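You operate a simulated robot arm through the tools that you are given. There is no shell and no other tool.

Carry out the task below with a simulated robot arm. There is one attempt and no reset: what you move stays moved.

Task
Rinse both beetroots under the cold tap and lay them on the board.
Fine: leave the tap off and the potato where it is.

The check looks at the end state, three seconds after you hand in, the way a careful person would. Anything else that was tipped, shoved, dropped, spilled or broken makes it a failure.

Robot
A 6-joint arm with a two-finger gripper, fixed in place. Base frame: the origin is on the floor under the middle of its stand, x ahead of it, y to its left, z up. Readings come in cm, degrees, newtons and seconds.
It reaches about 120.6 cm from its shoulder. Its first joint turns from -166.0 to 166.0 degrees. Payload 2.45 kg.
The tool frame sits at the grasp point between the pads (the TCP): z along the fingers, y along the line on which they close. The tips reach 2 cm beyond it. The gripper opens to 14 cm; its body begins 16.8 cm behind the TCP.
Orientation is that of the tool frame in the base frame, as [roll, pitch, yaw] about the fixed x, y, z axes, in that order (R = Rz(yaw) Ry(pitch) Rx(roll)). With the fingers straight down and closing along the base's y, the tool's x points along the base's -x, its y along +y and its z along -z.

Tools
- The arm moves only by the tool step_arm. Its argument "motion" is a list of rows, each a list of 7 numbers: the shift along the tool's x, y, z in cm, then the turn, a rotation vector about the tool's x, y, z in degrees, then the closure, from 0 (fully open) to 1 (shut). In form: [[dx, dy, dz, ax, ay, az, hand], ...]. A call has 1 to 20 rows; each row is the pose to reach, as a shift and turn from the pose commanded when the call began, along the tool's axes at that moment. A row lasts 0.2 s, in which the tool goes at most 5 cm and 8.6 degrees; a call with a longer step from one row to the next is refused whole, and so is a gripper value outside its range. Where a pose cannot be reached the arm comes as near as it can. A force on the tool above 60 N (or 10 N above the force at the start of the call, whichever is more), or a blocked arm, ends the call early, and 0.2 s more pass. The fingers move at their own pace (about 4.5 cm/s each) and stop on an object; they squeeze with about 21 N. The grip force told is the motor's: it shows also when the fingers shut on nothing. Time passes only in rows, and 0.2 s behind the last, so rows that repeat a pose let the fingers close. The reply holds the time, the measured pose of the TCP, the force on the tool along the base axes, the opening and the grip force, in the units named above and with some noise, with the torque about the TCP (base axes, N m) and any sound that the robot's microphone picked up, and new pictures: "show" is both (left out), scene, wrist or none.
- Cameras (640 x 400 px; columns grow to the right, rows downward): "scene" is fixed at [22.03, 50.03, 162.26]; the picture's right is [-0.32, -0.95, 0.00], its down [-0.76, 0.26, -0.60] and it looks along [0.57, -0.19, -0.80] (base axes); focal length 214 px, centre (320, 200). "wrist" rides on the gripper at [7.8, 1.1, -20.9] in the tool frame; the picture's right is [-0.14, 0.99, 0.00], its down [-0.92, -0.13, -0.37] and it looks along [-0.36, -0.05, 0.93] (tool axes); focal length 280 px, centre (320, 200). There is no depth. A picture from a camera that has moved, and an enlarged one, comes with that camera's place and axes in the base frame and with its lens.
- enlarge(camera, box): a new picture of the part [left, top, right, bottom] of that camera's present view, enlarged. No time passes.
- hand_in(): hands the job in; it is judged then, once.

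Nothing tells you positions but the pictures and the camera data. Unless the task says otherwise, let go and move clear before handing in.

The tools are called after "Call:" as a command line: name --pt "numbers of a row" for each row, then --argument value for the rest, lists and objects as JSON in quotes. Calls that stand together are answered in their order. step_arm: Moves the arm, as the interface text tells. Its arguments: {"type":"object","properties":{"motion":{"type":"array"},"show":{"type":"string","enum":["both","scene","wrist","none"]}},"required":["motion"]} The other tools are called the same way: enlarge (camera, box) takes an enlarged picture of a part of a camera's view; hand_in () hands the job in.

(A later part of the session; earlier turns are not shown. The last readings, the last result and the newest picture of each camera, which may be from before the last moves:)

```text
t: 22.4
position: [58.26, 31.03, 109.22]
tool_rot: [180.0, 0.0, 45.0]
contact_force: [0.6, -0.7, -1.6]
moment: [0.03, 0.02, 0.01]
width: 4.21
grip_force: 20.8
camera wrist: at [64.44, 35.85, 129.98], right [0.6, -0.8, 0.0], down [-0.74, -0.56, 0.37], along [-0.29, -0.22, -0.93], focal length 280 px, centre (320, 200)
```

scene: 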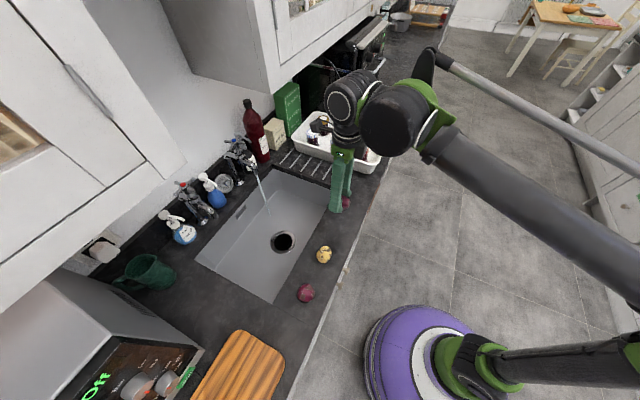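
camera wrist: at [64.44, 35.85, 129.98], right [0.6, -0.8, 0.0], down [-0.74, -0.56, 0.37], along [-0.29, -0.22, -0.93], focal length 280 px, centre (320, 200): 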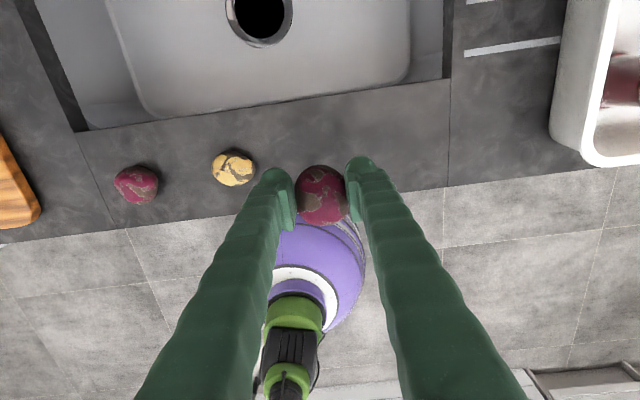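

It's holding steady at 4.2 cm. I'll tilt forward and carry it over the sink toward the front of the stream.

Call:
step_arm --pt "2 0.2 0.2 0 7 0 0.9" --pt "4.5 0.4 0.5 0 14 0 0.9" --pt "7.2 0.6 1 0 21 0 0.9" --pt "10 0.8 1.6 0 28 0 0.9" --pt "13 1 2.2 0 35 0 0.9" --pt "16 1.2 2.9 0 42 0 0.9" --pt "19 1.4 3.6 0 49 0 0.9" --pt "21.7 1.67 4.2 0 56 0 0.9" --pt "21.7 1.67 4.2 0 56 0 0.9" --show "both"

Call:
enlarge --camera "wrist" --box '[240, 100, 420, 260]'

```text
t: 24.4
position: [74.73, 45.37, 105.2]
tool_rot: [-180.0, -56.1, 44.9]
contact_force: [0.1, 0.3, -1.1]
moment: [0.0, 0.02, -0.01]
width: 4.14
grip_force: 20.5
camera wrist: at [66.31, 35.46, 123.23], right [0.65, -0.75, -0.11], down [-0.67, -0.49, -0.56], along [0.37, 0.44, -0.82], focal length 280 px, centre (320, 200)
```

scene: 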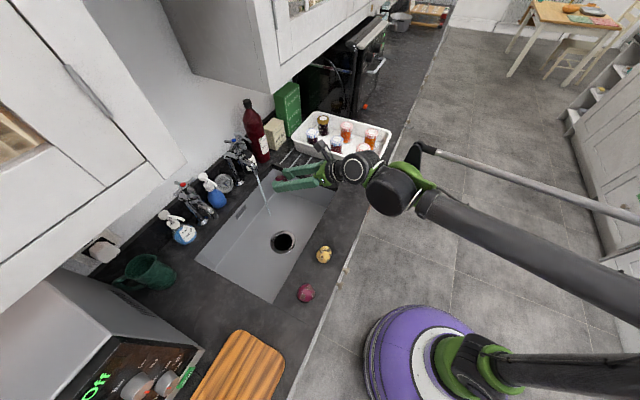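
wrist: 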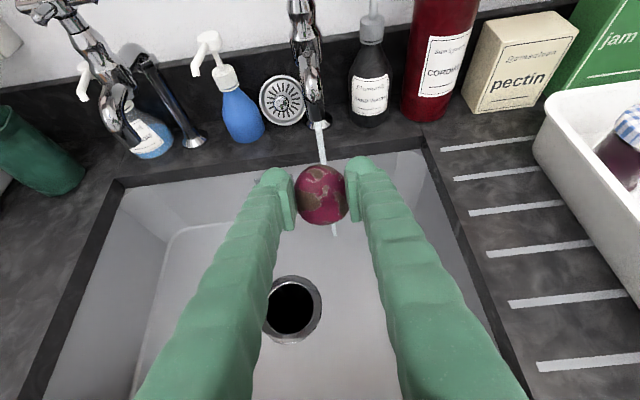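

```text
2.50 times, centred on (330, 180) of wrist
camera zoom: at [66.31, 35.46, 123.23], right [0.65, -0.75, -0.11], down [-0.67, -0.49, -0.56], along [0.37, 0.44, -0.82], focal length 701 px, centre (295, 250)
```

zoom: 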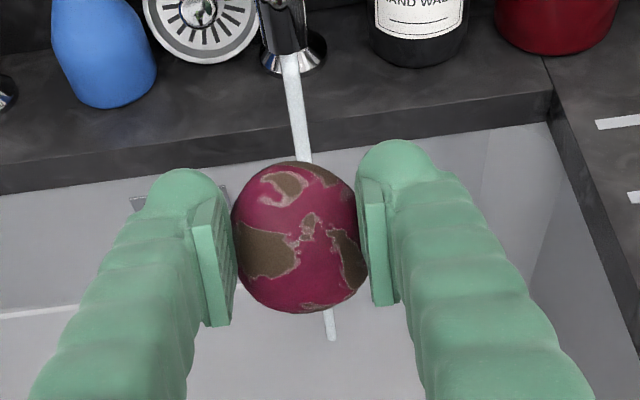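

The beetroot is secure and the stream falls at about n 97.8, e 21.0. I'll lower it into the stream under the spout.

Call:
step_arm --pt "-1.5 0 2.6 0 0 0 0.9" --pt "-3.0 0 5.2 0 0 0 0.9" --pt "-4.4 0 7.8 0 0 0 0.9" --pt "-4.1 0 10.2 0 0 0 0.9" --pt "-3.8 0.1 12.7 0 0 0 0.9" --pt "-3.5 0.1 15.2 0 0 0 0.9" --pt "-3.2 0.1 17.6 0 0 0 0.9" --pt "-3.2 0.1 17.6 0 0 0 0.9" --pt "-3.2 0.1 17.6 0 0 0 0.9" --show "both"

Call:
enlarge --camera "wrist" --box '[240, 100, 420, 260]'

Call:
enlarge --camera "scene" --box '[210, 120, 330, 220]'

```text
t: 26.4
position: [83.95, 54.35, 92.54]
tool_rot: [180.0, -56.1, 45.1]
contact_force: [-0.2, -0.2, -0.6]
moment: [-0.01, 0.02, 0.01]
width: 4.15
grip_force: 20.8
camera wrist: at [75.6, 44.38, 110.59], right [0.65, -0.75, -0.11], down [-0.67, -0.49, -0.56], along [0.36, 0.44, -0.82], focal length 280 px, centre (320, 200)
```

scene: 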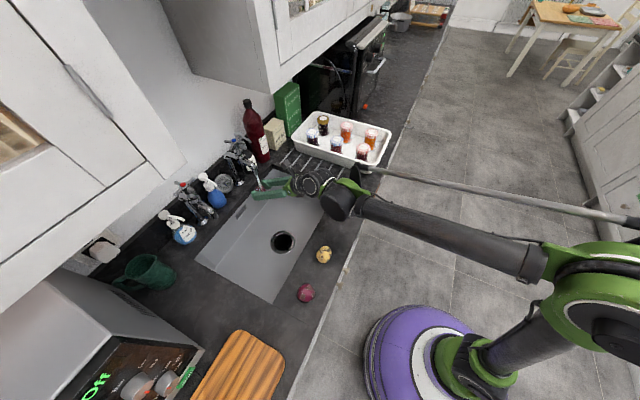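
wrist: 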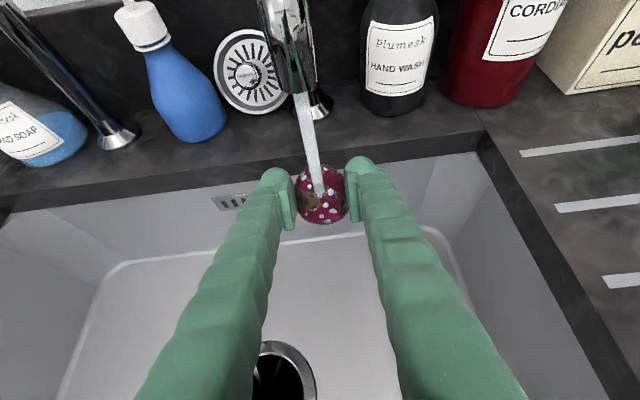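

```text
2.50 times, centred on (330, 180) of wrist
camera zoom: at [75.6, 44.38, 110.59], right [0.65, -0.75, -0.11], down [-0.67, -0.49, -0.56], along [0.36, 0.44, -0.82], focal length 701 px, centre (295, 250)
```

zoom: 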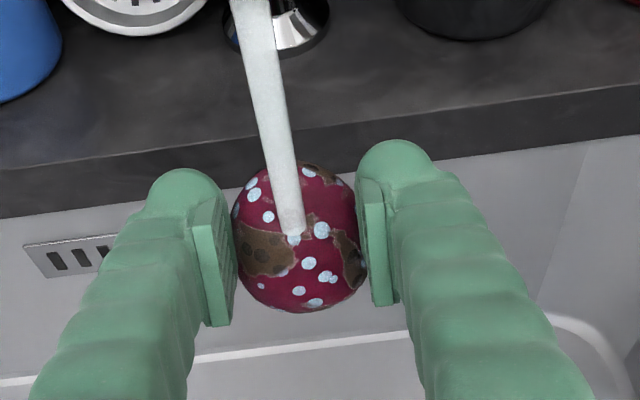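

```text
4.00 times, centred on (270, 170) of scene
camera zoom: at [22.03, 50.03, 162.26], right [-0.32, -0.95, 0.0], down [-0.76, 0.26, -0.6], along [0.57, -0.19, -0.8], focal length 858 px, centre (520, 320)
```

zoom: 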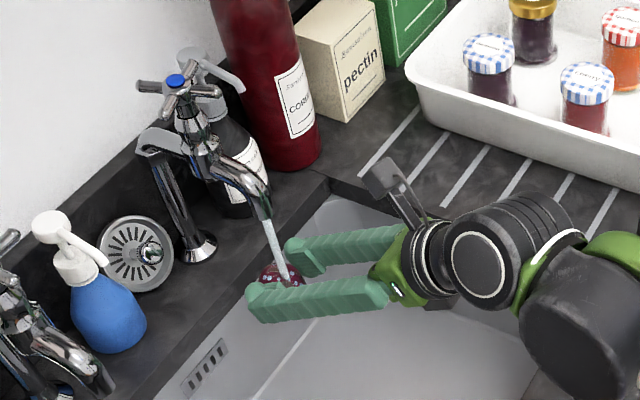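

The stream is landing on the beetroot and it's getting wet, with dirt already thinning where the water hits. I'll hold it there and watch.

Call:
step_arm --pt "0 0 0 0 0 0 0.9" --pt "0 0 0 0 0 0 0.9" --pt "0 0 0 0 0 0 0.9" --pt "0 0 0 0 0 0 0.9" --pt "0 0 0 0 0 0 0.9" --pt "0 0 0 0 0 0 0.9" --pt "0 0 0 0 0 0 0.9" --pt "0 0 0 0 0 0 0.9" --pt "0 0 0 0 0 0 0.9" --pt "0 0 0 0 0 0 0.9" --show "none"

Call:
enlarge --camera "wrist" --box '[260, 120, 380, 240]'

```text
t: 28.6
position: [84.08, 54.32, 92.49]
tool_rot: [-179.9, -56.0, 45.0]
contact_force: [0.7, 0.6, 0.2]
moment: [0.01, 0.01, 0.02]
width: 4.11
grip_force: 21.2
```

```text
3.33 times, centred on (320, 180) of wrist
camera zoom: at [75.6, 44.37, 110.59], right [0.65, -0.75, -0.11], down [-0.67, -0.49, -0.56], along [0.36, 0.44, -0.82], focal length 935 px, centre (320, 267)
```

zoom: 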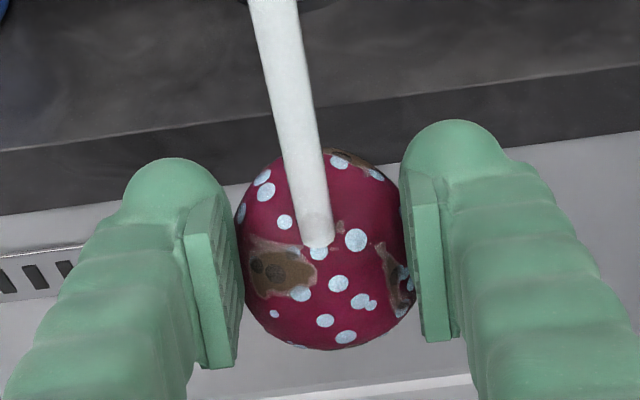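

The dirt patches are shrinking. I'll keep it in the stream longer.

Call:
step_arm --pt "0 0 0 0 0 0 0.9" --pt "0 0.3 0 0 0 0 0.9" --pt "0 0.6 0 0 0 0 0.9" --pt "0 0.9 0 0 0 0 0.9" --pt "0 0.9 0 0 0 0 0.9" --pt "0 0.9 0 0 0 0 0.9" --pt "0 0.6 0 0 0 0 0.9" --pt "0 0.2 0 0 0 0 0.9" --pt "0 -0.3 0 0 0 0 0.9" --pt "0 -0.7 0 0 0 0 0.9" --pt "0 -0.9 0 0 0 0 0.9" --pt "0 -0.9 0 0 0 0 0.9" --pt "0 -0.9 0 0 0 0 0.9" --pt "0 -0.6 0 0 0 0 0.9" --pt "0 -0.3 0 0 0 0 0.9" --pt "0 0 0 0 0 0 0.9" --show "none"

Call:
enlarge --camera "wrist" --box '[260, 120, 380, 240]'

```text
t: 32.0
position: [83.96, 54.25, 92.5]
tool_rot: [-180.0, -56.0, 45.0]
contact_force: [-0.3, 0.3, -0.5]
moment: [0.0, -0.01, -0.05]
width: 4.05
grip_force: 20.8
```

```text
3.33 times, centred on (320, 180) of wrist
camera zoom: at [75.53, 44.36, 110.53], right [0.65, -0.75, -0.11], down [-0.67, -0.49, -0.56], along [0.36, 0.44, -0.82], focal length 935 px, centre (320, 267)
```

zoom: 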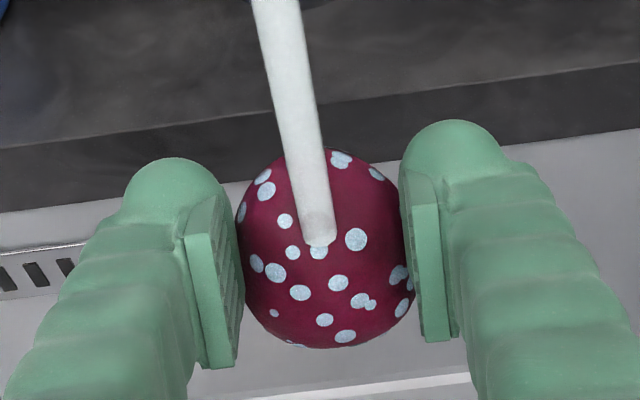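

The visible side is now clean and wet. I'll roll it a little in the stream so the other sides get rinsed as well.

Call:
step_arm --pt "0 0 0 0 0 6 0.9" --pt "0 0 0 0 0 12 0.9" --pt "0 0 0 0 0 18 0.9" --pt "0 0 0 0 0 18 0.9" --pt "0 0 0 0 0 18 0.9" --pt "0 0 0 0 0 12 0.9" --pt "0 0 0 0 0 6 0.9" --pt "0 0 0 0 0 0 0.9" --pt "0 0 0 0 0 -6 0.9" --pt "0 0 0 0 0 -12 0.9" --pt "0 0 0 0 0 -18 0.9" --pt "0 0 0 0 0 -18 0.9" --pt "0 0 0 0 0 -18 0.9" --pt "0 0 0 0 0 -12 0.9" --pt "0 0 0 0 0 -6 0.9" --pt "0 0 0 0 0 0 0.9" --show "none"

Call:
enlarge --camera "wrist" --box '[260, 120, 380, 240]'

```text
t: 35.4
position: [83.89, 54.35, 92.54]
tool_rot: [-179.9, -56.1, 44.9]
contact_force: [0.9, -0.2, -0.5]
moment: [-0.01, 0.0, 0.01]
width: 4.06
grip_force: 21.1
```

```text
3.33 times, centred on (320, 180) of wrist
camera zoom: at [75.51, 44.38, 110.69], right [0.65, -0.75, -0.11], down [-0.67, -0.49, -0.56], along [0.36, 0.44, -0.82], focal length 935 px, centre (320, 267)
```

zoom: 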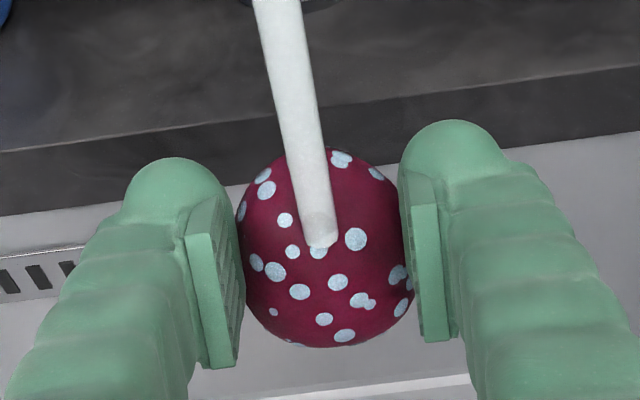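

Beetroot A looks fully clean. I'll back out from under the spout and lift clear.

Call:
step_arm --pt "-0.3 0 -2.5 0 0 0 0.9" --pt "-0.6 0 -4.9 0 0 0 0.9" --pt "-0.9 0 -7.4 0 0 0 0.9" --pt "-1.2 0 -9.8 0 0 0 0.9" --pt "0.3 0 -12.4 0 0 0 0.9" --pt "1.8 0 -15 0 0 0 0.9" --pt "3.2 0 -17.6 0 0 0 0.9" --pt "6 0 -20 0 0 0 0.9" --pt "9 0 -22 0 0 0 0.9" --pt "12 0 -24 0 0 0 0.9" --pt "12 0 -24 0 0 0 0.9" --show "both"

Call:
enlarge --camera "wrist" --box '[240, 100, 420, 260]'

```text
t: 37.8
position: [74.76, 45.06, 115.61]
tool_rot: [-180.0, -56.0, 45.0]
contact_force: [-0.3, 0.2, -1.5]
moment: [-0.01, 0.01, -0.02]
width: 4.04
grip_force: 20.8
camera wrist: at [66.34, 35.15, 133.75], right [0.65, -0.75, -0.11], down [-0.67, -0.49, -0.56], along [0.36, 0.44, -0.82], focal length 280 px, centre (320, 200)
```

scene: 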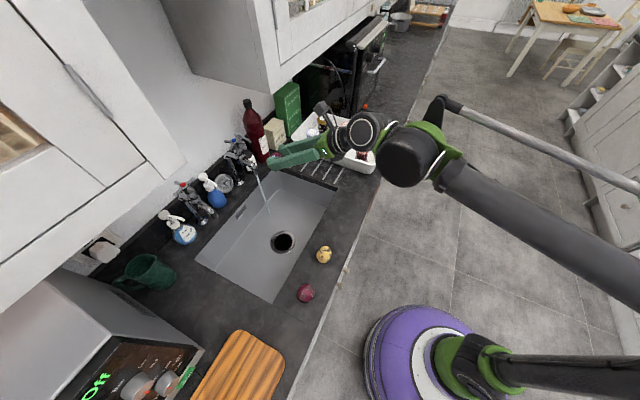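
wrist: 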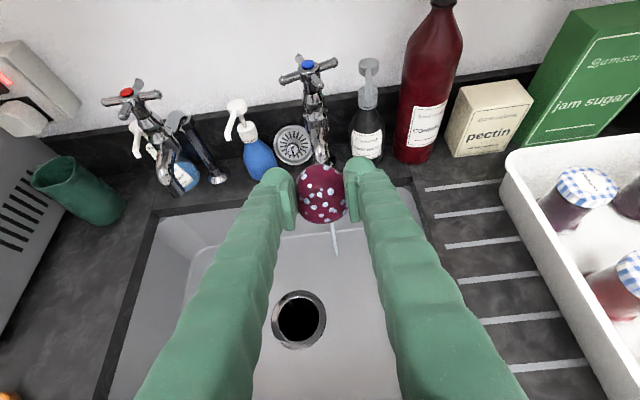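

```text
2.50 times, centred on (330, 180) of wrist
camera zoom: at [66.34, 35.15, 133.75], right [0.65, -0.75, -0.11], down [-0.67, -0.49, -0.56], along [0.36, 0.44, -0.82], focal length 701 px, centre (295, 250)
```

zoom: 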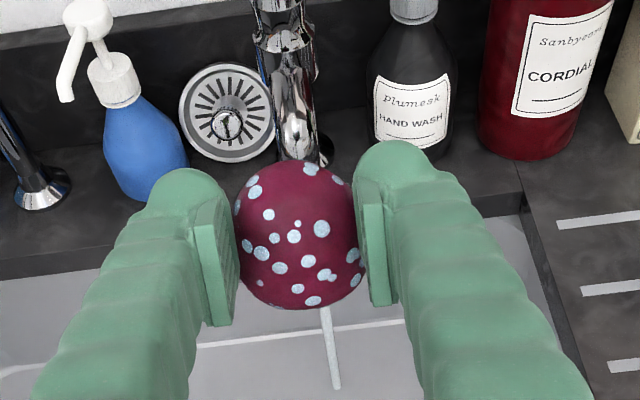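

Beetroot A is clean all over the visible side. Now I'll carry it to the board, returning the fingers to vertical on the way.

Call:
step_arm --pt "-1.2 -2 -1.8 0 -7 0 0.9" --pt "-2.5 -4 -3.6 0 -14 0 0.9" --pt "-3.7 -6 -5.5 0 -21 0 0.9" --pt "-4.9 -8 -7.3 0 -28 0 0.9" --pt "-6.2 -10 -9.1 0 -35 0 0.9" --pt "-7.4 -12 -10.9 0 -42 0 0.9" --pt "-8.6 -14 -12.8 0 -49 0 0.9" --pt "-9.84 -16 -14.59 0 -56 0 0.9" --pt "-9.84 -16 -14.59 0 -56 0 0.9" --show "none"

Call:
step_arm --pt "0 -2 0 0 0 0 0.9" --pt "0 -5 0 0 0 0 0.9" --pt "0 -8.5 0 0 0 0 0.9" --pt "0 -12 0 0 0 0 0.9" --pt "0 -15.5 0 0 0 0 0.9" --pt "0 -19 0 0 0 0 0.9" --pt "0 -22.5 0 0 0 0 0.9" --pt "0 -26 0 0 0 0 0.9" --pt "0 -29.5 0 0 0 0 0.9" --pt "0 -33 0 0 0 0 0.9" --pt "0 -35 0 0 0 0 0.9" --pt "0 -35 0 0 0 0 0.9" --show "both"

```text
t: 39.8
position: [52.83, 41.39, 115.8]
tool_rot: [-179.2, -0.2, 46.9]
contact_force: [1.1, -0.1, -1.8]
moment: [0.03, 0.0, -0.01]
width: 4.0
grip_force: 21.1
out of reach, approached as far as the arm can: row 7, 8, 9
```

```text
t: 42.4
position: [43.94, 54.68, 114.88]
tool_rot: [-174.2, -1.5, 57.8]
contact_force: [-0.8, -0.5, 0.8]
moment: [-0.01, -0.04, 0.02]
width: 1.41
grip_force: 0.1
out of reach, approached as far as the arm can: row 1, 2, 3, 4, 5, 6, 7, 8, 9, 10, 11, 12
camera wrist: at [50.56, 59.05, 135.65], right [0.76, -0.64, -0.1], down [-0.57, -0.74, 0.36], along [-0.3, -0.21, -0.93], focal length 280 px, centre (320, 200)
```

scene: 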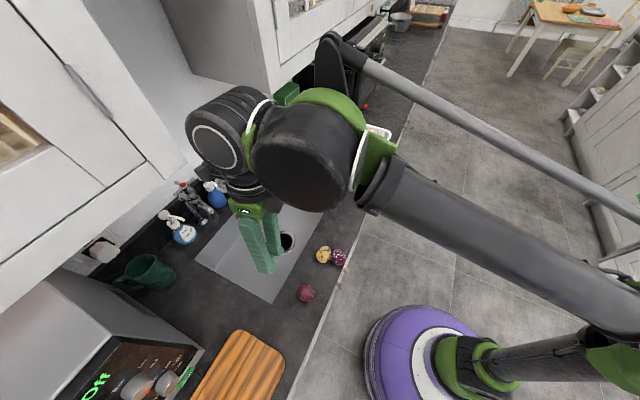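
wrist: 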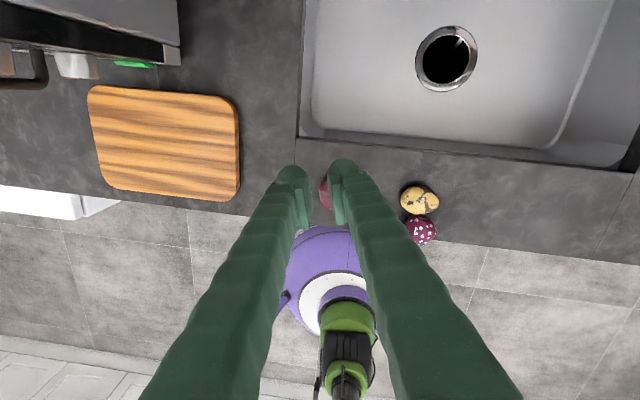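

Bad news: the beetroot slipped out of the grip on the way (the fingers now read 1.4 cm with no force). It's lying beside the potato on the counter, and the arm also ran into a reach limit there. I'll look closely before doing anything else.

Call:
enlarge --camera "wrist" --box '[300, 140, 480, 280]'

Call:
enlarge --camera "scene" --box '[270, 220, 390, 320]'

```text
2.86 times, centred on (390, 210) of wrist
camera zoom: at [50.56, 59.05, 135.65], right [0.76, -0.64, -0.1], down [-0.57, -0.74, 0.36], along [-0.3, -0.21, -0.93], focal length 801 px, centre (120, 171)
```

zoom: 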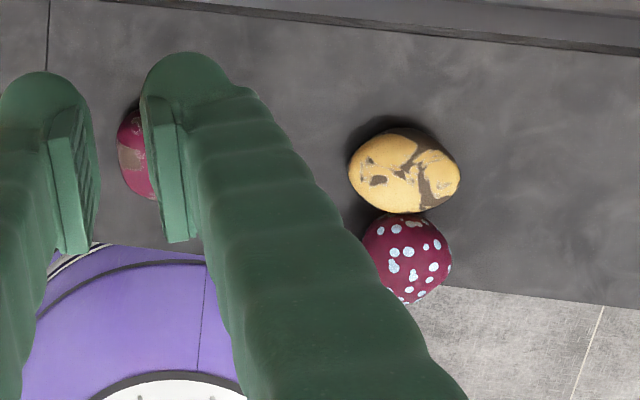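

```text
4.00 times, centred on (330, 270) of scene
camera zoom: at [22.03, 50.03, 162.26], right [-0.32, -0.95, 0.0], down [-0.76, 0.26, -0.6], along [0.57, -0.19, -0.8], focal length 858 px, centre (280, -80)
```

zoom: 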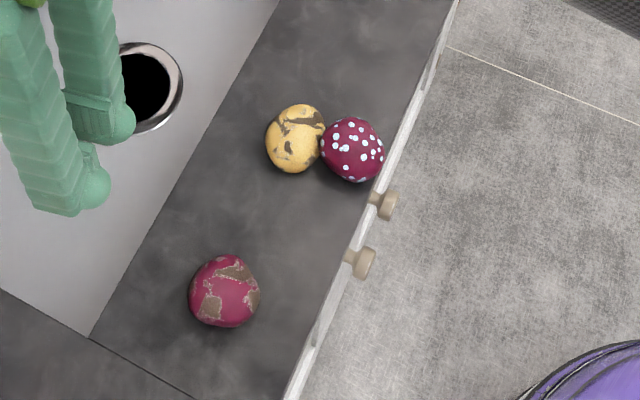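

The beetroot is resting on the counter against the front of the potato. The potato's picture position hasn't changed, so it seems undisturbed. The reach limit comes from the last joint: the tool yaw can't stay at 45° this far left. I'll turn the yaw up to free the wrist and see where the arm really is.

Call:
step_arm --pt "0 0 0 0 0 -8 0.9" --pt "0 0 0 0 0 -16 0.9" --pt "0 0 0 0 0 -24 0.8" --pt "0 0 0 0 0 -32 0.7" --pt "0 0 0 0 0 -40 0.6" --pt "0 0 0 0 0 -40 0.45" --pt "0 0 0 0 0 -40 0.45" --show "both"

```text
t: 44.0
position: [44.33, 54.52, 115.83]
tool_rot: [-176.5, -4.7, 97.8]
contact_force: [0.5, -0.2, 0.3]
moment: [0.03, 0.01, 0.01]
width: 7.69
grip_force: 0.0
camera wrist: at [45.84, 60.84, 137.03], right [1.0, 0.0, -0.07], down [0.02, -0.95, 0.3], along [-0.07, -0.3, -0.95], focal length 280 px, centre (320, 200)
```

scene: 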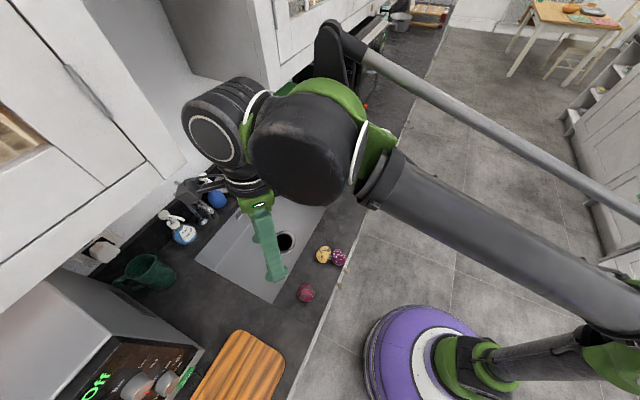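
wrist: 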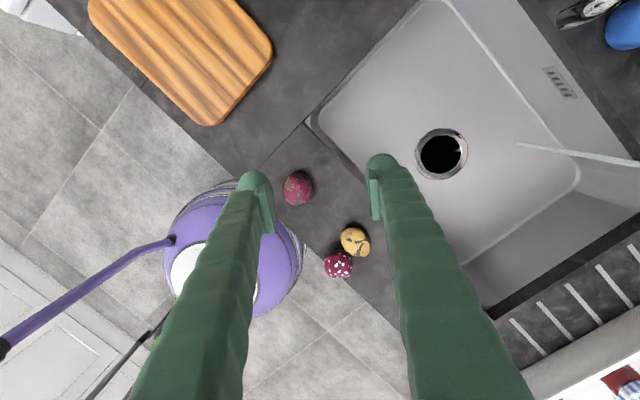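

The arm is free again and sits at about (44, 54.5, 116) with a slight tilt. I'll level the tool, then go above the rinsed beetroot with a yaw near 57°, so the fingers close across it and clear of the potato.

Call:
step_arm --pt "0 0 0 -3.5 -4.7 0 0.45" --pt "0 0 0 -3.5 -4.7 0 0.45" --show "none"

Call:
step_arm --pt "-3.2 0.05 0.5 0 0 6.8 0.45" --pt "-6.5 0.1 1.5 0 0 13.6 0.45" --pt "-9.7 0.2 3 0 0 20.4 0.45" --pt "-13 0.25 4.7 0 0 27.2 0.45" --pt "-16.2 0.3 6.3 0 0 34 0.45" --pt "-19.3 0.35 7.8 0 0 40.8 0.45" --pt "-19.3 0.35 7.8 0 0 40.8 0.45" --show "both"

Call:
enlarge --camera "wrist" --box '[220, 100, 420, 240]'

Call:
enlarge --camera "scene" --box '[270, 200, 390, 300]'

```text
t: 44.6
position: [44.28, 54.64, 115.78]
tool_rot: [-180.0, -0.2, 97.8]
contact_force: [0.1, 1.1, -0.4]
moment: [0.05, 0.0, 0.01]
width: 7.69
grip_force: 0.0
```

```text
t: 46.2
position: [47.22, 35.7, 107.92]
tool_rot: [-179.9, -0.1, 57.0]
contact_force: [-0.9, 0.0, 0.1]
moment: [-0.02, -0.01, 0.0]
width: 7.68
grip_force: 0.1
camera wrist: at [52.48, 41.52, 128.71], right [0.76, -0.65, 0.0], down [-0.61, -0.7, 0.37], along [-0.24, -0.28, -0.93], focal length 280 px, centre (320, 200)
```

scene: 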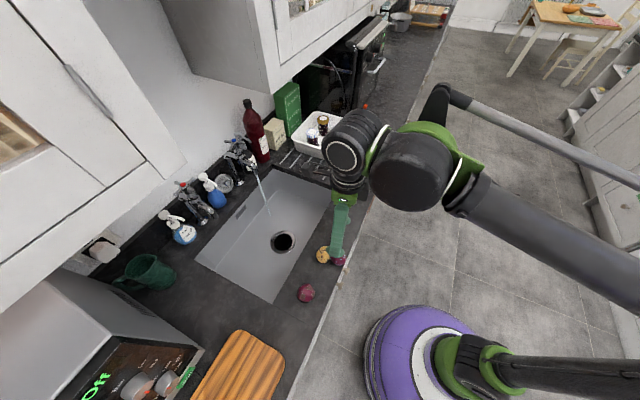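
wrist: 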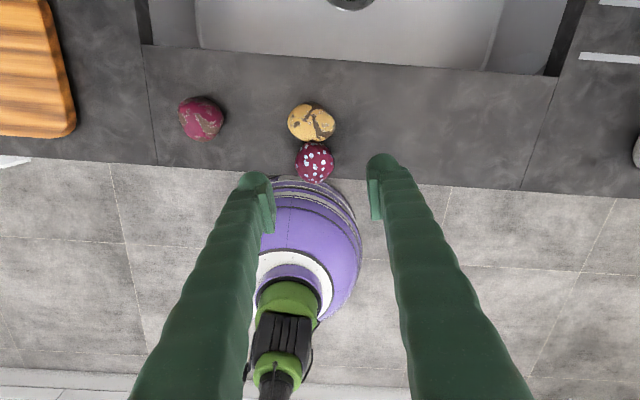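

```text
2.86 times, centred on (320, 170) of wrist
camera zoom: at [52.48, 41.52, 128.71], right [0.76, -0.65, 0.0], down [-0.61, -0.7, 0.37], along [-0.24, -0.28, -0.93], focal length 801 px, centre (320, 286)
```

zoom: 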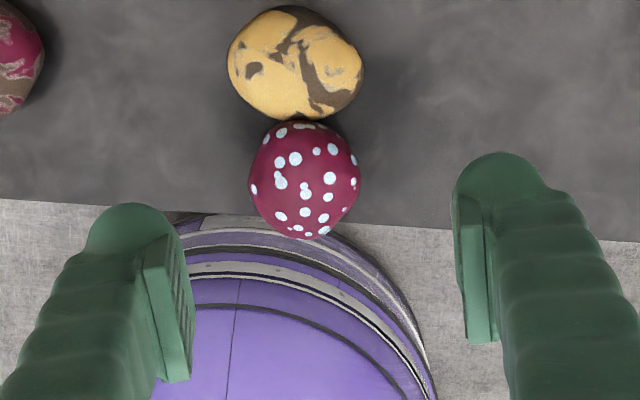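

```text
4.00 times, centred on (330, 250) of scene
camera zoom: at [22.03, 50.03, 162.26], right [-0.32, -0.95, 0.0], down [-0.76, 0.26, -0.6], along [0.57, -0.19, -0.8], focal length 858 px, centre (280, 0)
```

zoom: 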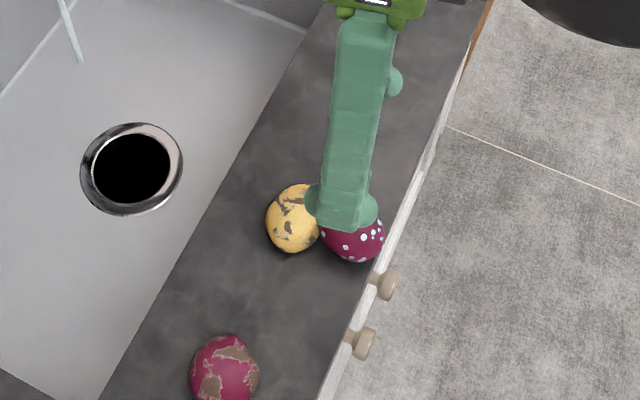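

Beetroot A's centre is about (46.1, 35.4), close to the counter's front edge, and the potato hasn't moved. I'll line up exactly and go down slightly lower than last time for a more secure hold.

Call:
step_arm --pt "-0.75 -0.83 2 0 0 0 0.45" --pt "-0.75 -0.83 5.5 0 0 0 0.45" --pt "-0.75 -0.83 9 0 0 0 0.45" --pt "-0.75 -0.83 10 0 0 0 0.45" --pt "-0.75 -0.83 10 0 0 0 0.45" --show "wrist"

Call:
enlarge --camera "wrist" --box '[220, 100, 420, 240]'

Call:
enlarge --camera "scene" --box '[290, 200, 380, 280]'

```text
t: 47.4
position: [46.28, 35.49, 98.21]
tool_rot: [-179.9, -0.1, 57.1]
contact_force: [-0.5, 0.0, -0.2]
moment: [0.0, 0.0, 0.04]
width: 7.72
grip_force: 0.0
camera wrist: at [51.46, 41.26, 118.92], right [0.76, -0.65, 0.0], down [-0.61, -0.7, 0.37], along [-0.24, -0.28, -0.93], focal length 280 px, centre (320, 200)
```

wrist: 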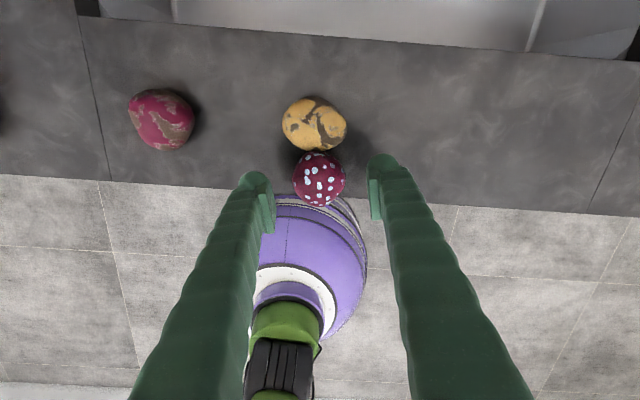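

```text
2.86 times, centred on (320, 170) of wrist
camera zoom: at [51.46, 41.26, 118.92], right [0.76, -0.65, 0.0], down [-0.61, -0.7, 0.37], along [-0.24, -0.28, -0.93], focal length 801 px, centre (320, 286)
```

zoom: 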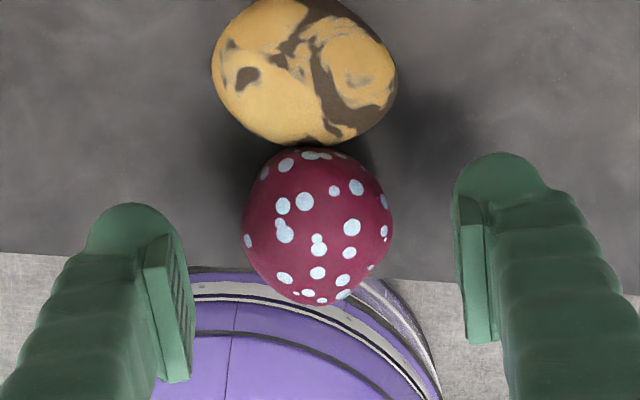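

```text
5.00 times, centred on (335, 240) of scene
camera zoom: at [22.03, 50.03, 162.26], right [-0.32, -0.95, 0.0], down [-0.76, 0.26, -0.6], along [0.57, -0.19, -0.8], focal length 1072 px, centre (245, 0)
```

zoom: 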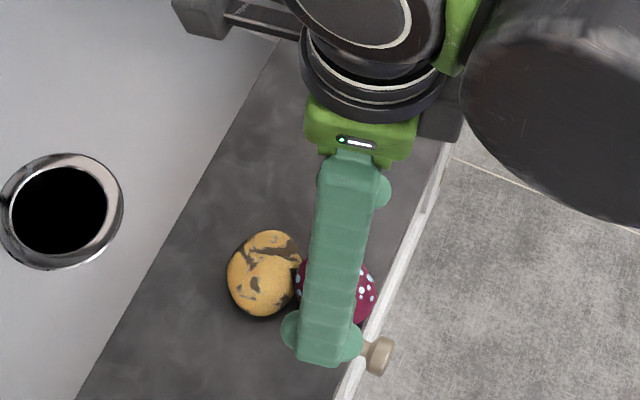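

It's well centred now. I'll descend the rest of the way with the hand still open, and check for contact.

Call:
step_arm --pt "0 0 2 0 0 0 0.45" --pt "0 0 3.6 0 0 0 0.45" --pt "0 0 4.2 0 0 0 0.45" --pt "0 0 4.5 0 0 0 0.45" --show "wrist"

Call:
enlarge --camera "scene" --box '[290, 220, 380, 280]'

```text
t: 48.4
position: [46.24, 35.41, 93.61]
tool_rot: [-179.9, -0.1, 57.0]
contact_force: [0.0, 0.1, 0.2]
moment: [-0.03, -0.01, 0.02]
width: 7.69
grip_force: 0.1
camera wrist: at [51.43, 41.28, 114.39], right [0.76, -0.65, 0.0], down [-0.61, -0.7, 0.37], along [-0.24, -0.28, -0.93], focal length 280 px, centre (320, 200)
```

wrist: 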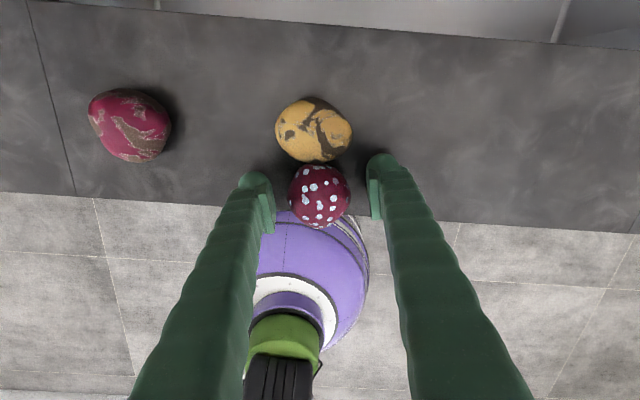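

```text
6.67 times, centred on (335, 250) of scene
camera zoom: at [22.03, 50.03, 162.26], right [-0.32, -0.95, 0.0], down [-0.76, 0.26, -0.6], along [0.57, -0.19, -0.8], focal length 1430 px, centre (220, -133)
```

zoom: 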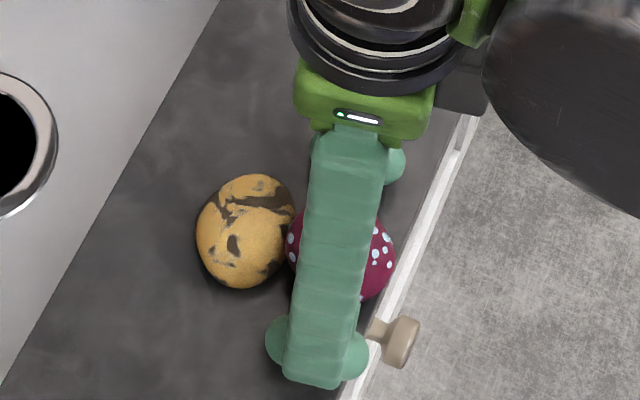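

There's no contact yet, so the counter is lower than I'd estimated, which explains the poor first grip above the beetroot's middle. I'll continue down gently.

Call:
step_arm --pt "0 0 0.3 0 0 0 0.45" --pt "0 0 0.6 0 0 0 0.45" --pt "0 0 0.8 0 0 0 0.45" --show "none"

Call:
step_arm --pt "0 0 0.15 0 0 0 0.45" --pt "0 0 0.3 0 0 0 0.45" --pt "0 0 0.3 0 0 0 0.45" --show "wrist"

Call:
enlarge --camera "wrist" --box '[220, 120, 420, 260]'

```text
t: 49.2
position: [46.3, 35.52, 92.75]
tool_rot: [-179.8, -0.1, 57.1]
contact_force: [-2.7, -0.6, 10.6]
moment: [-0.28, -0.45, -0.03]
width: 7.72
grip_force: 0.5
```

```text
t: 49.8
position: [46.29, 35.54, 92.74]
tool_rot: [-180.0, -0.1, 57.0]
contact_force: [-4.4, -5.5, 19.4]
moment: [-0.24, -0.11, -0.04]
width: 7.73
grip_force: 0.3
stopped in row 3: the force on the tool passed its limit at 66 N (the readings are from after the stop); the commanded pose is now the measured one
camera wrist: at [51.4, 41.38, 113.61], right [0.76, -0.65, 0.0], down [-0.61, -0.7, 0.37], along [-0.24, -0.28, -0.93], focal length 280 px, centre (320, 200)
```

wrist: 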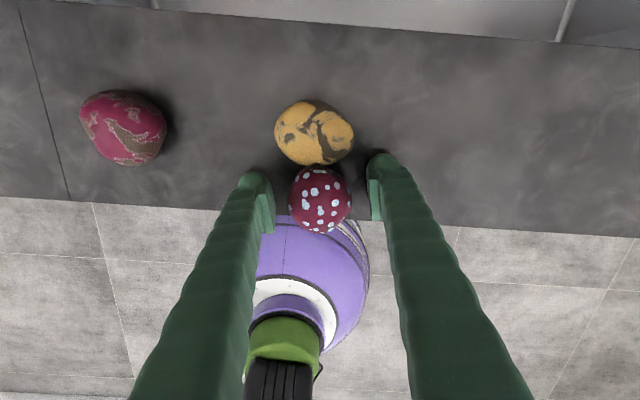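

```text
2.86 times, centred on (320, 190) of wrist
camera zoom: at [51.4, 41.38, 113.61], right [0.76, -0.65, 0.0], down [-0.61, -0.7, 0.37], along [-0.24, -0.28, -0.93], focal length 801 px, centre (320, 229)
```

zoom: 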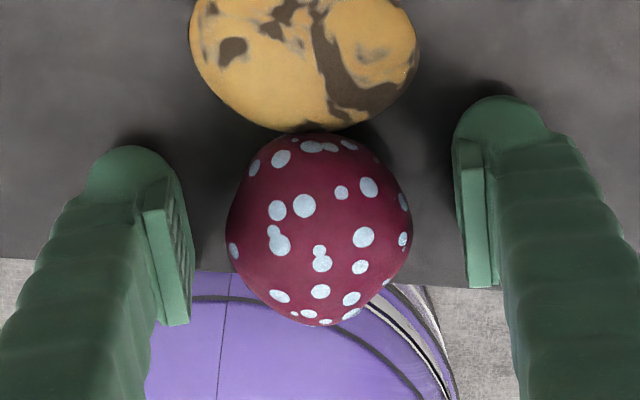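

The tips touched the counter at TCP 92.75, so the countertop is at about 90.7. I'll rise a few millimetres and close gently at the beetroot's true mid-height.

Call:
step_arm --pt "-0.3 0 -0.3 0 0 0 0.45" --pt "-0.3 0 -0.3 0 0 0 0.5" --pt "-0.3 0 -0.3 0 0 0 0.55" --pt "-0.3 0 -0.3 0 0 0 0.6" --pt "-0.3 0 -0.3 0 0 0 0.65" --pt "-0.3 0 -0.3 0 0 0 0.7" --pt "-0.3 0 -0.3 0 0 0 0.85" --pt "-0.3 0 -0.3 0 0 0 1" --pt "-0.3 0 -0.3 0 0 0 1" --show "wrist"

Call:
enlarge --camera "wrist" --box '[220, 120, 420, 260]'

```text
t: 51.8
position: [46.1, 35.26, 93.01]
tool_rot: [-179.9, -0.1, 57.1]
contact_force: [-0.7, 0.1, 0.8]
moment: [0.0, -0.01, 0.01]
width: 4.74
grip_force: 20.8
camera wrist: at [51.3, 41.18, 113.82], right [0.76, -0.65, 0.0], down [-0.61, -0.7, 0.37], along [-0.24, -0.28, -0.93], focal length 280 px, centre (320, 200)
```

wrist: 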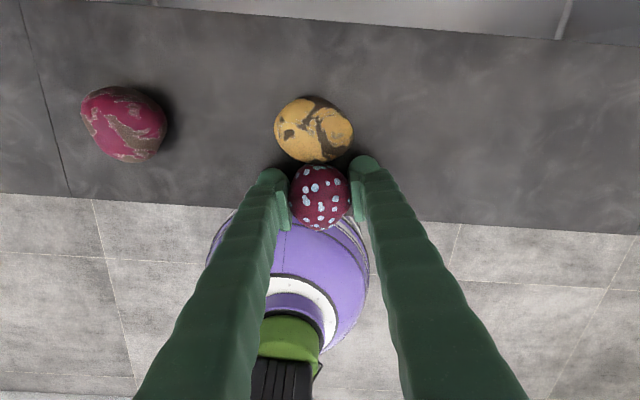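

```text
2.86 times, centred on (320, 190) of wrist
camera zoom: at [51.3, 41.18, 113.82], right [0.76, -0.65, 0.0], down [-0.61, -0.7, 0.37], along [-0.24, -0.28, -0.93], focal length 801 px, centre (320, 229)
```

zoom: 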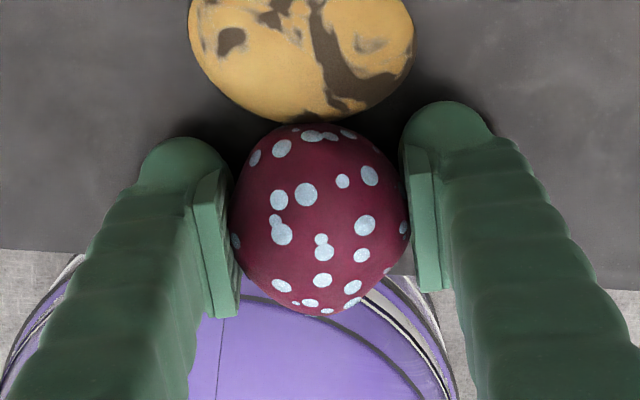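

It's gripped at 4.74 cm with the potato untouched. I'll lift a little and check that the grip holds.

Call:
step_arm --pt "0 0 -0.6 0 0 0 1" --pt "0 0 -1.5 0 0 0 1" --pt "0 0 -2.5 0 0 0 1" --pt "0 0 -3.5 0 0 0 1" --pt "0 0 -3.5 0 0 0 1" --show "wrist"

Call:
enlarge --camera "wrist" --box '[220, 120, 420, 260]'

```text
t: 53.0
position: [46.1, 35.18, 96.67]
tool_rot: [-179.9, -0.1, 57.1]
contact_force: [0.3, -0.5, -1.0]
moment: [0.0, -0.01, -0.03]
width: 4.71
grip_force: 21.0
camera wrist: at [51.15, 41.2, 117.51], right [0.76, -0.65, 0.0], down [-0.61, -0.7, 0.37], along [-0.24, -0.28, -0.93], focal length 280 px, centre (320, 200)
```

wrist: 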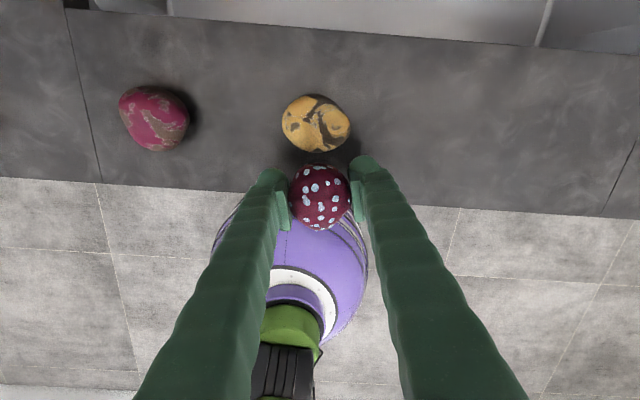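

```text
2.86 times, centred on (320, 190) of wrist
camera zoom: at [51.15, 41.2, 117.51], right [0.76, -0.65, 0.0], down [-0.61, -0.7, 0.37], along [-0.24, -0.28, -0.93], focal length 801 px, centre (320, 229)
```

zoom: 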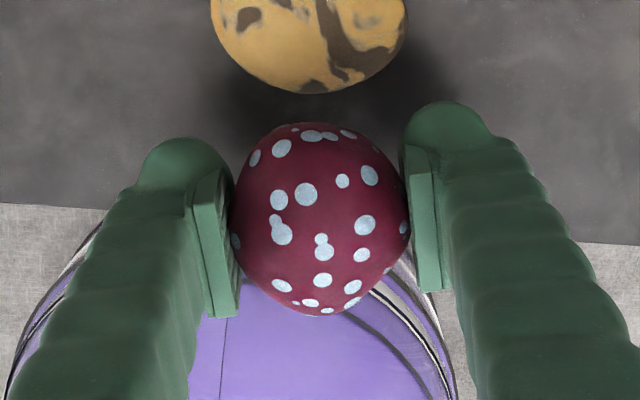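

The grip is firm and stable this time. I'll lift higher first, then carry it smoothly to the far half of the board while turning the yaw so the wrist stays inside its range.

Call:
step_arm --pt "0 0 -1 0 0 0 1" --pt "0 0 -3 0 0 0 1" --pt "0 0 -6 0 0 0 1" --pt "0 0 -9 0 0 0 1" --pt "0 0 -11 0 0 0 1" --pt "0 0 -12 0 0 0 1" --show "none"

Call:
step_arm --pt "0.19 -0.45 0 0 0 -0.38 1" --pt "0.77 -1.79 0 0 0 -1.52 1" --pt "1.54 -3.58 0 0 0 -3.04 1" --pt "2.5 -5.81 0 0 0 -4.94 1" --pt "3.66 -8.49 0 0 0 -7.22 1" --pt "5.01 -11.62 0 0 0 -9.88 1" --pt "6.36 -14.75 0 0 0 -12.54 1" --pt "7.9 -18.33 0 0 0 -15.58 1" --pt "9.44 -21.9 0 0 0 -18.62 1" --pt "9.44 -21.9 0 0 0 -18.62 1" --show "both"

```text
t: 54.4
position: [46.12, 35.36, 108.66]
tool_rot: [-179.9, -0.1, 57.1]
contact_force: [0.2, 0.0, 0.3]
moment: [0.01, 0.0, -0.01]
width: 4.72
grip_force: 21.0
```

```text
t: 56.6
position: [32.96, 55.42, 108.48]
tool_rot: [-180.0, -0.1, 75.7]
contact_force: [0.4, 0.3, -2.1]
moment: [-0.01, 0.02, 0.02]
width: 4.73
grip_force: 21.4
camera wrist: at [35.84, 62.54, 129.3], right [0.93, -0.38, 0.0], down [-0.35, -0.86, 0.37], along [-0.14, -0.34, -0.93], focal length 280 px, centre (320, 200)
```

scene: 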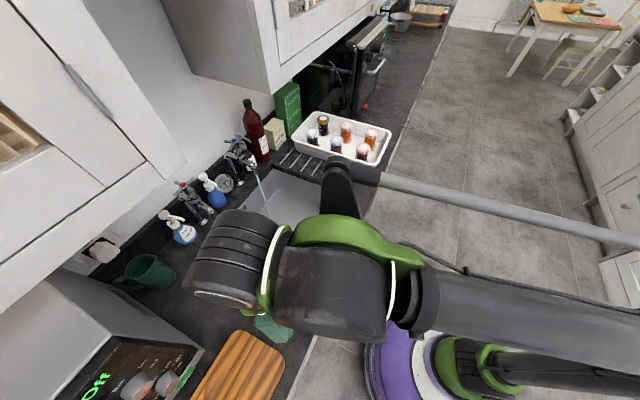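
wrist: 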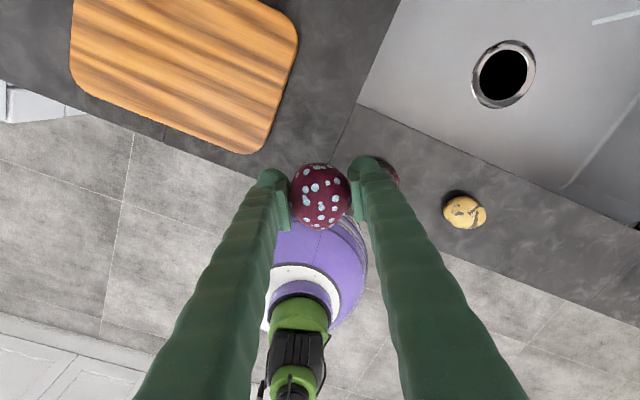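

The grip is stable. I'll continue over the board's far half.

Call:
step_arm --pt "0.34 -0.39 0 0 0 -0.4 1" --pt "1.2 -1.35 0 0 0 -1.4 1" --pt "2.5 -2.9 0 0 0 -2.9 1" --pt "4.2 -4.8 0 0 0 -4.9 1" --pt "6.3 -7.15 0 0 0 -7.2 1" --pt "8.5 -9.66 0 0 0 -9.7 1" --pt "10.7 -12.2 0 0 0 -12.2 1" --pt "12.7 -14.5 0 0 0 -14.6 1" --pt "14.6 -16.6 0 0 0 -16.7 1" --pt "15.9 -18.2 0 0 0 -18.2 1" --pt "16.93 -19.32 0 0 0 -19.4 1" --pt "16.93 -19.32 0 0 0 -19.4 1" --show "both"

```text
t: 59.2
position: [18.38, 76.24, 108.63]
tool_rot: [-179.9, -0.2, 95.1]
contact_force: [-0.3, 0.3, -0.6]
moment: [0.02, -0.03, 0.02]
width: 4.74
grip_force: 20.9
camera wrist: at [18.75, 84.04, 129.43], right [1.0, -0.05, 0.0], down [-0.05, -0.93, 0.37], along [-0.02, -0.37, -0.93], focal length 280 px, centre (320, 200)
```

scene: 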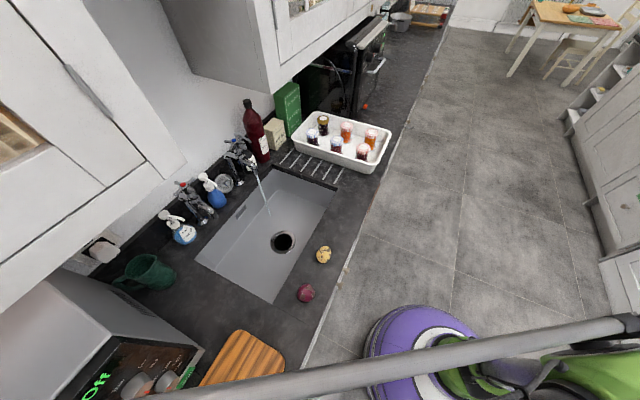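
wrist: 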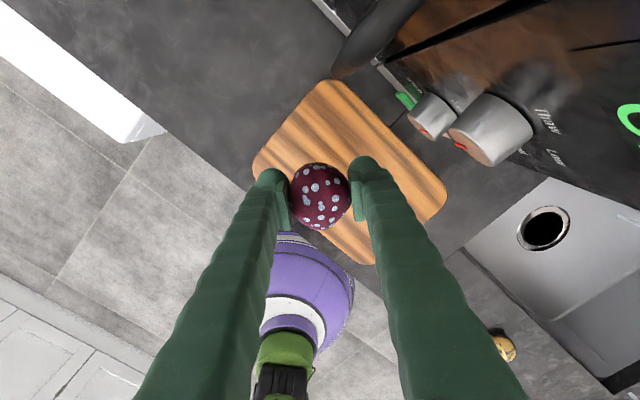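

The beetroot is above the board, but the microwave's handle and knobs are close to the wrist camera. I'll turn the yaw further and shift slightly toward the front so the camera points along the counter, clear of the microwave, before descending.

Call:
step_arm --pt "-0.3 -0.35 0 0 0 -5 1" --pt "-0.6 -0.7 0 0 0 -12 1" --pt "-0.96 -1.15 0 0 0 -20 1" --pt "-0.96 -1.15 0 0 0 -28 1" --pt "-0.96 -1.15 0 0 0 -35 1" --pt "-0.96 -1.15 0 0 0 -35 1" --show "wrist"

Call:
enlarge --camera "wrist" --box '[180, 80, 480, 280]'

```text
t: 60.6
position: [17.36, 75.27, 108.65]
tool_rot: [179.9, -0.1, 130.2]
contact_force: [-0.4, 0.6, -0.9]
moment: [-0.04, -0.01, -0.01]
width: 4.71
grip_force: 21.1
camera wrist: at [13.06, 81.86, 129.39], right [0.85, 0.53, 0.0], down [0.5, -0.79, 0.37], along [0.2, -0.31, -0.93], focal length 280 px, centre (320, 200)
```

wrist: 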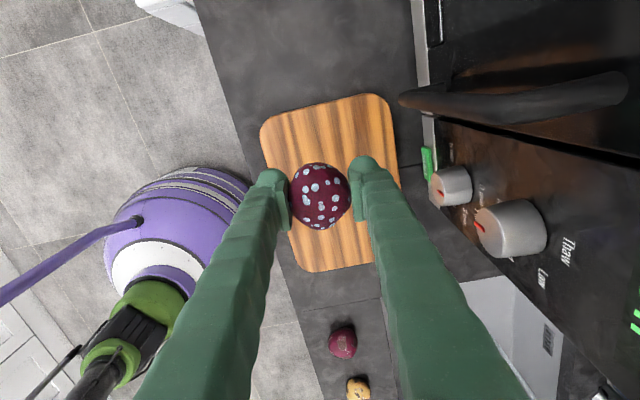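

```text
2.00 times, centred on (330, 180) of wrist
camera zoom: at [13.06, 81.86, 129.39], right [0.85, 0.53, 0.0], down [0.5, -0.79, 0.37], along [0.2, -0.31, -0.93], focal length 561 px, centre (300, 240)
```

zoom: 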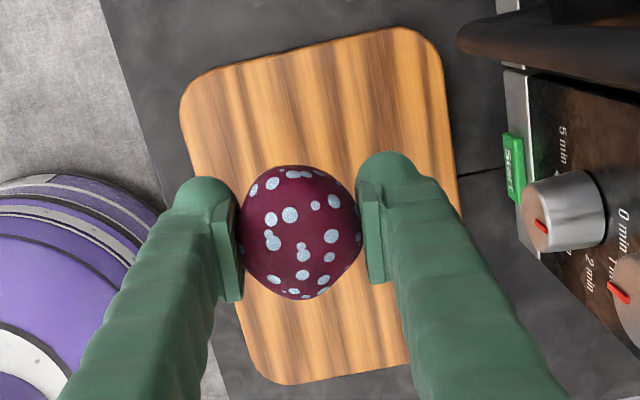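

The camera is now clear of the microwave and the beetroot is centred over the far half of the board. I'll descend.

Call:
step_arm --pt "0 0 2 0 0 0 1" --pt "0 0 5 0 0 0 1" --pt "0 0 8.5 0 0 0 1" --pt "0 0 11 0 0 0 1" --pt "0 0 12.3 0 0 0 1" --pt "0 0 12.8 0 0 0 1" --pt "0 0 12.8 0 0 0 1" --show "wrist"

Call:
enlarge --camera "wrist" --box '[180, 80, 480, 280]'

```text
t: 62.2
position: [17.34, 75.24, 95.81]
tool_rot: [179.8, -0.1, 130.1]
contact_force: [0.8, 0.8, -0.4]
moment: [0.03, 0.02, 0.0]
width: 4.7
grip_force: 21.2
camera wrist: at [13.15, 81.78, 116.64], right [0.85, 0.53, 0.0], down [0.5, -0.79, 0.37], along [0.2, -0.31, -0.93], focal length 280 px, centre (320, 200)
```

wrist: 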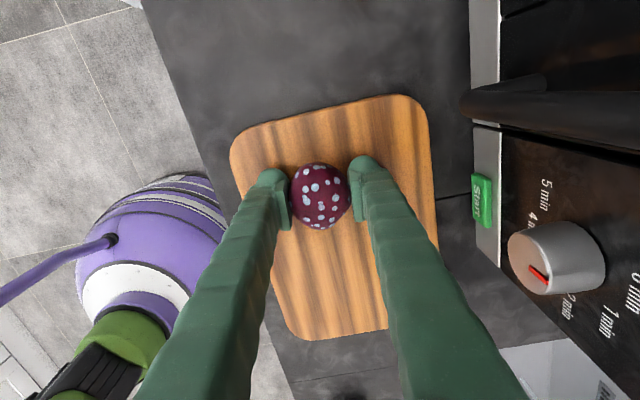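

```text
2.00 times, centred on (330, 180) of wrist
camera zoom: at [13.15, 81.78, 116.64], right [0.85, 0.53, 0.0], down [0.5, -0.79, 0.37], along [0.2, -0.31, -0.93], focal length 561 px, centre (300, 240)
```

zoom: 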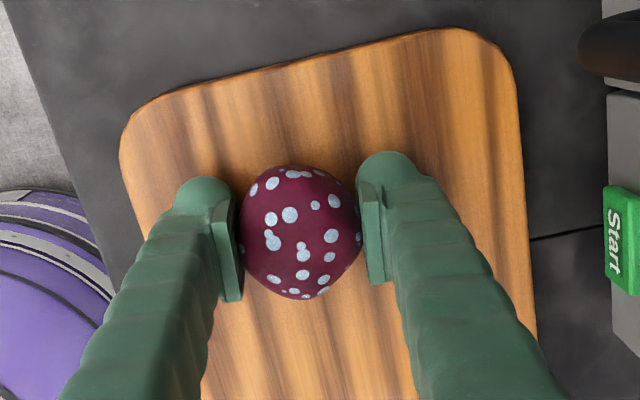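

There's no contact yet, so I'll inch down until I feel the board.

Call:
step_arm --pt "0 0 0.2 0 0 0 1" --pt "0 0 0.4 0 0 0 1" --pt "0 0 0.6 0 0 0 1" --show "none"

Call:
step_arm --pt "0 0 0.15 0 0 0 1" --pt "0 0 0.3 0 0 0 1" --show "none"

```text
t: 63.0
position: [17.44, 75.19, 95.45]
tool_rot: [179.9, -0.1, 130.1]
contact_force: [1.0, 4.7, 25.0]
moment: [-0.15, -0.02, -0.02]
width: 4.71
grip_force: 21.3
```

```text
t: 63.5
position: [17.48, 75.19, 95.29]
tool_rot: [179.8, -0.2, 130.0]
contact_force: [0.9, -1.1, 18.6]
moment: [-0.3, 0.22, 0.07]
width: 4.72
grip_force: 21.0
stopped in row 2: the force on the tool passed its limit at 67 N (the readings are from after the stop); the commanded pose is now the measured one
```

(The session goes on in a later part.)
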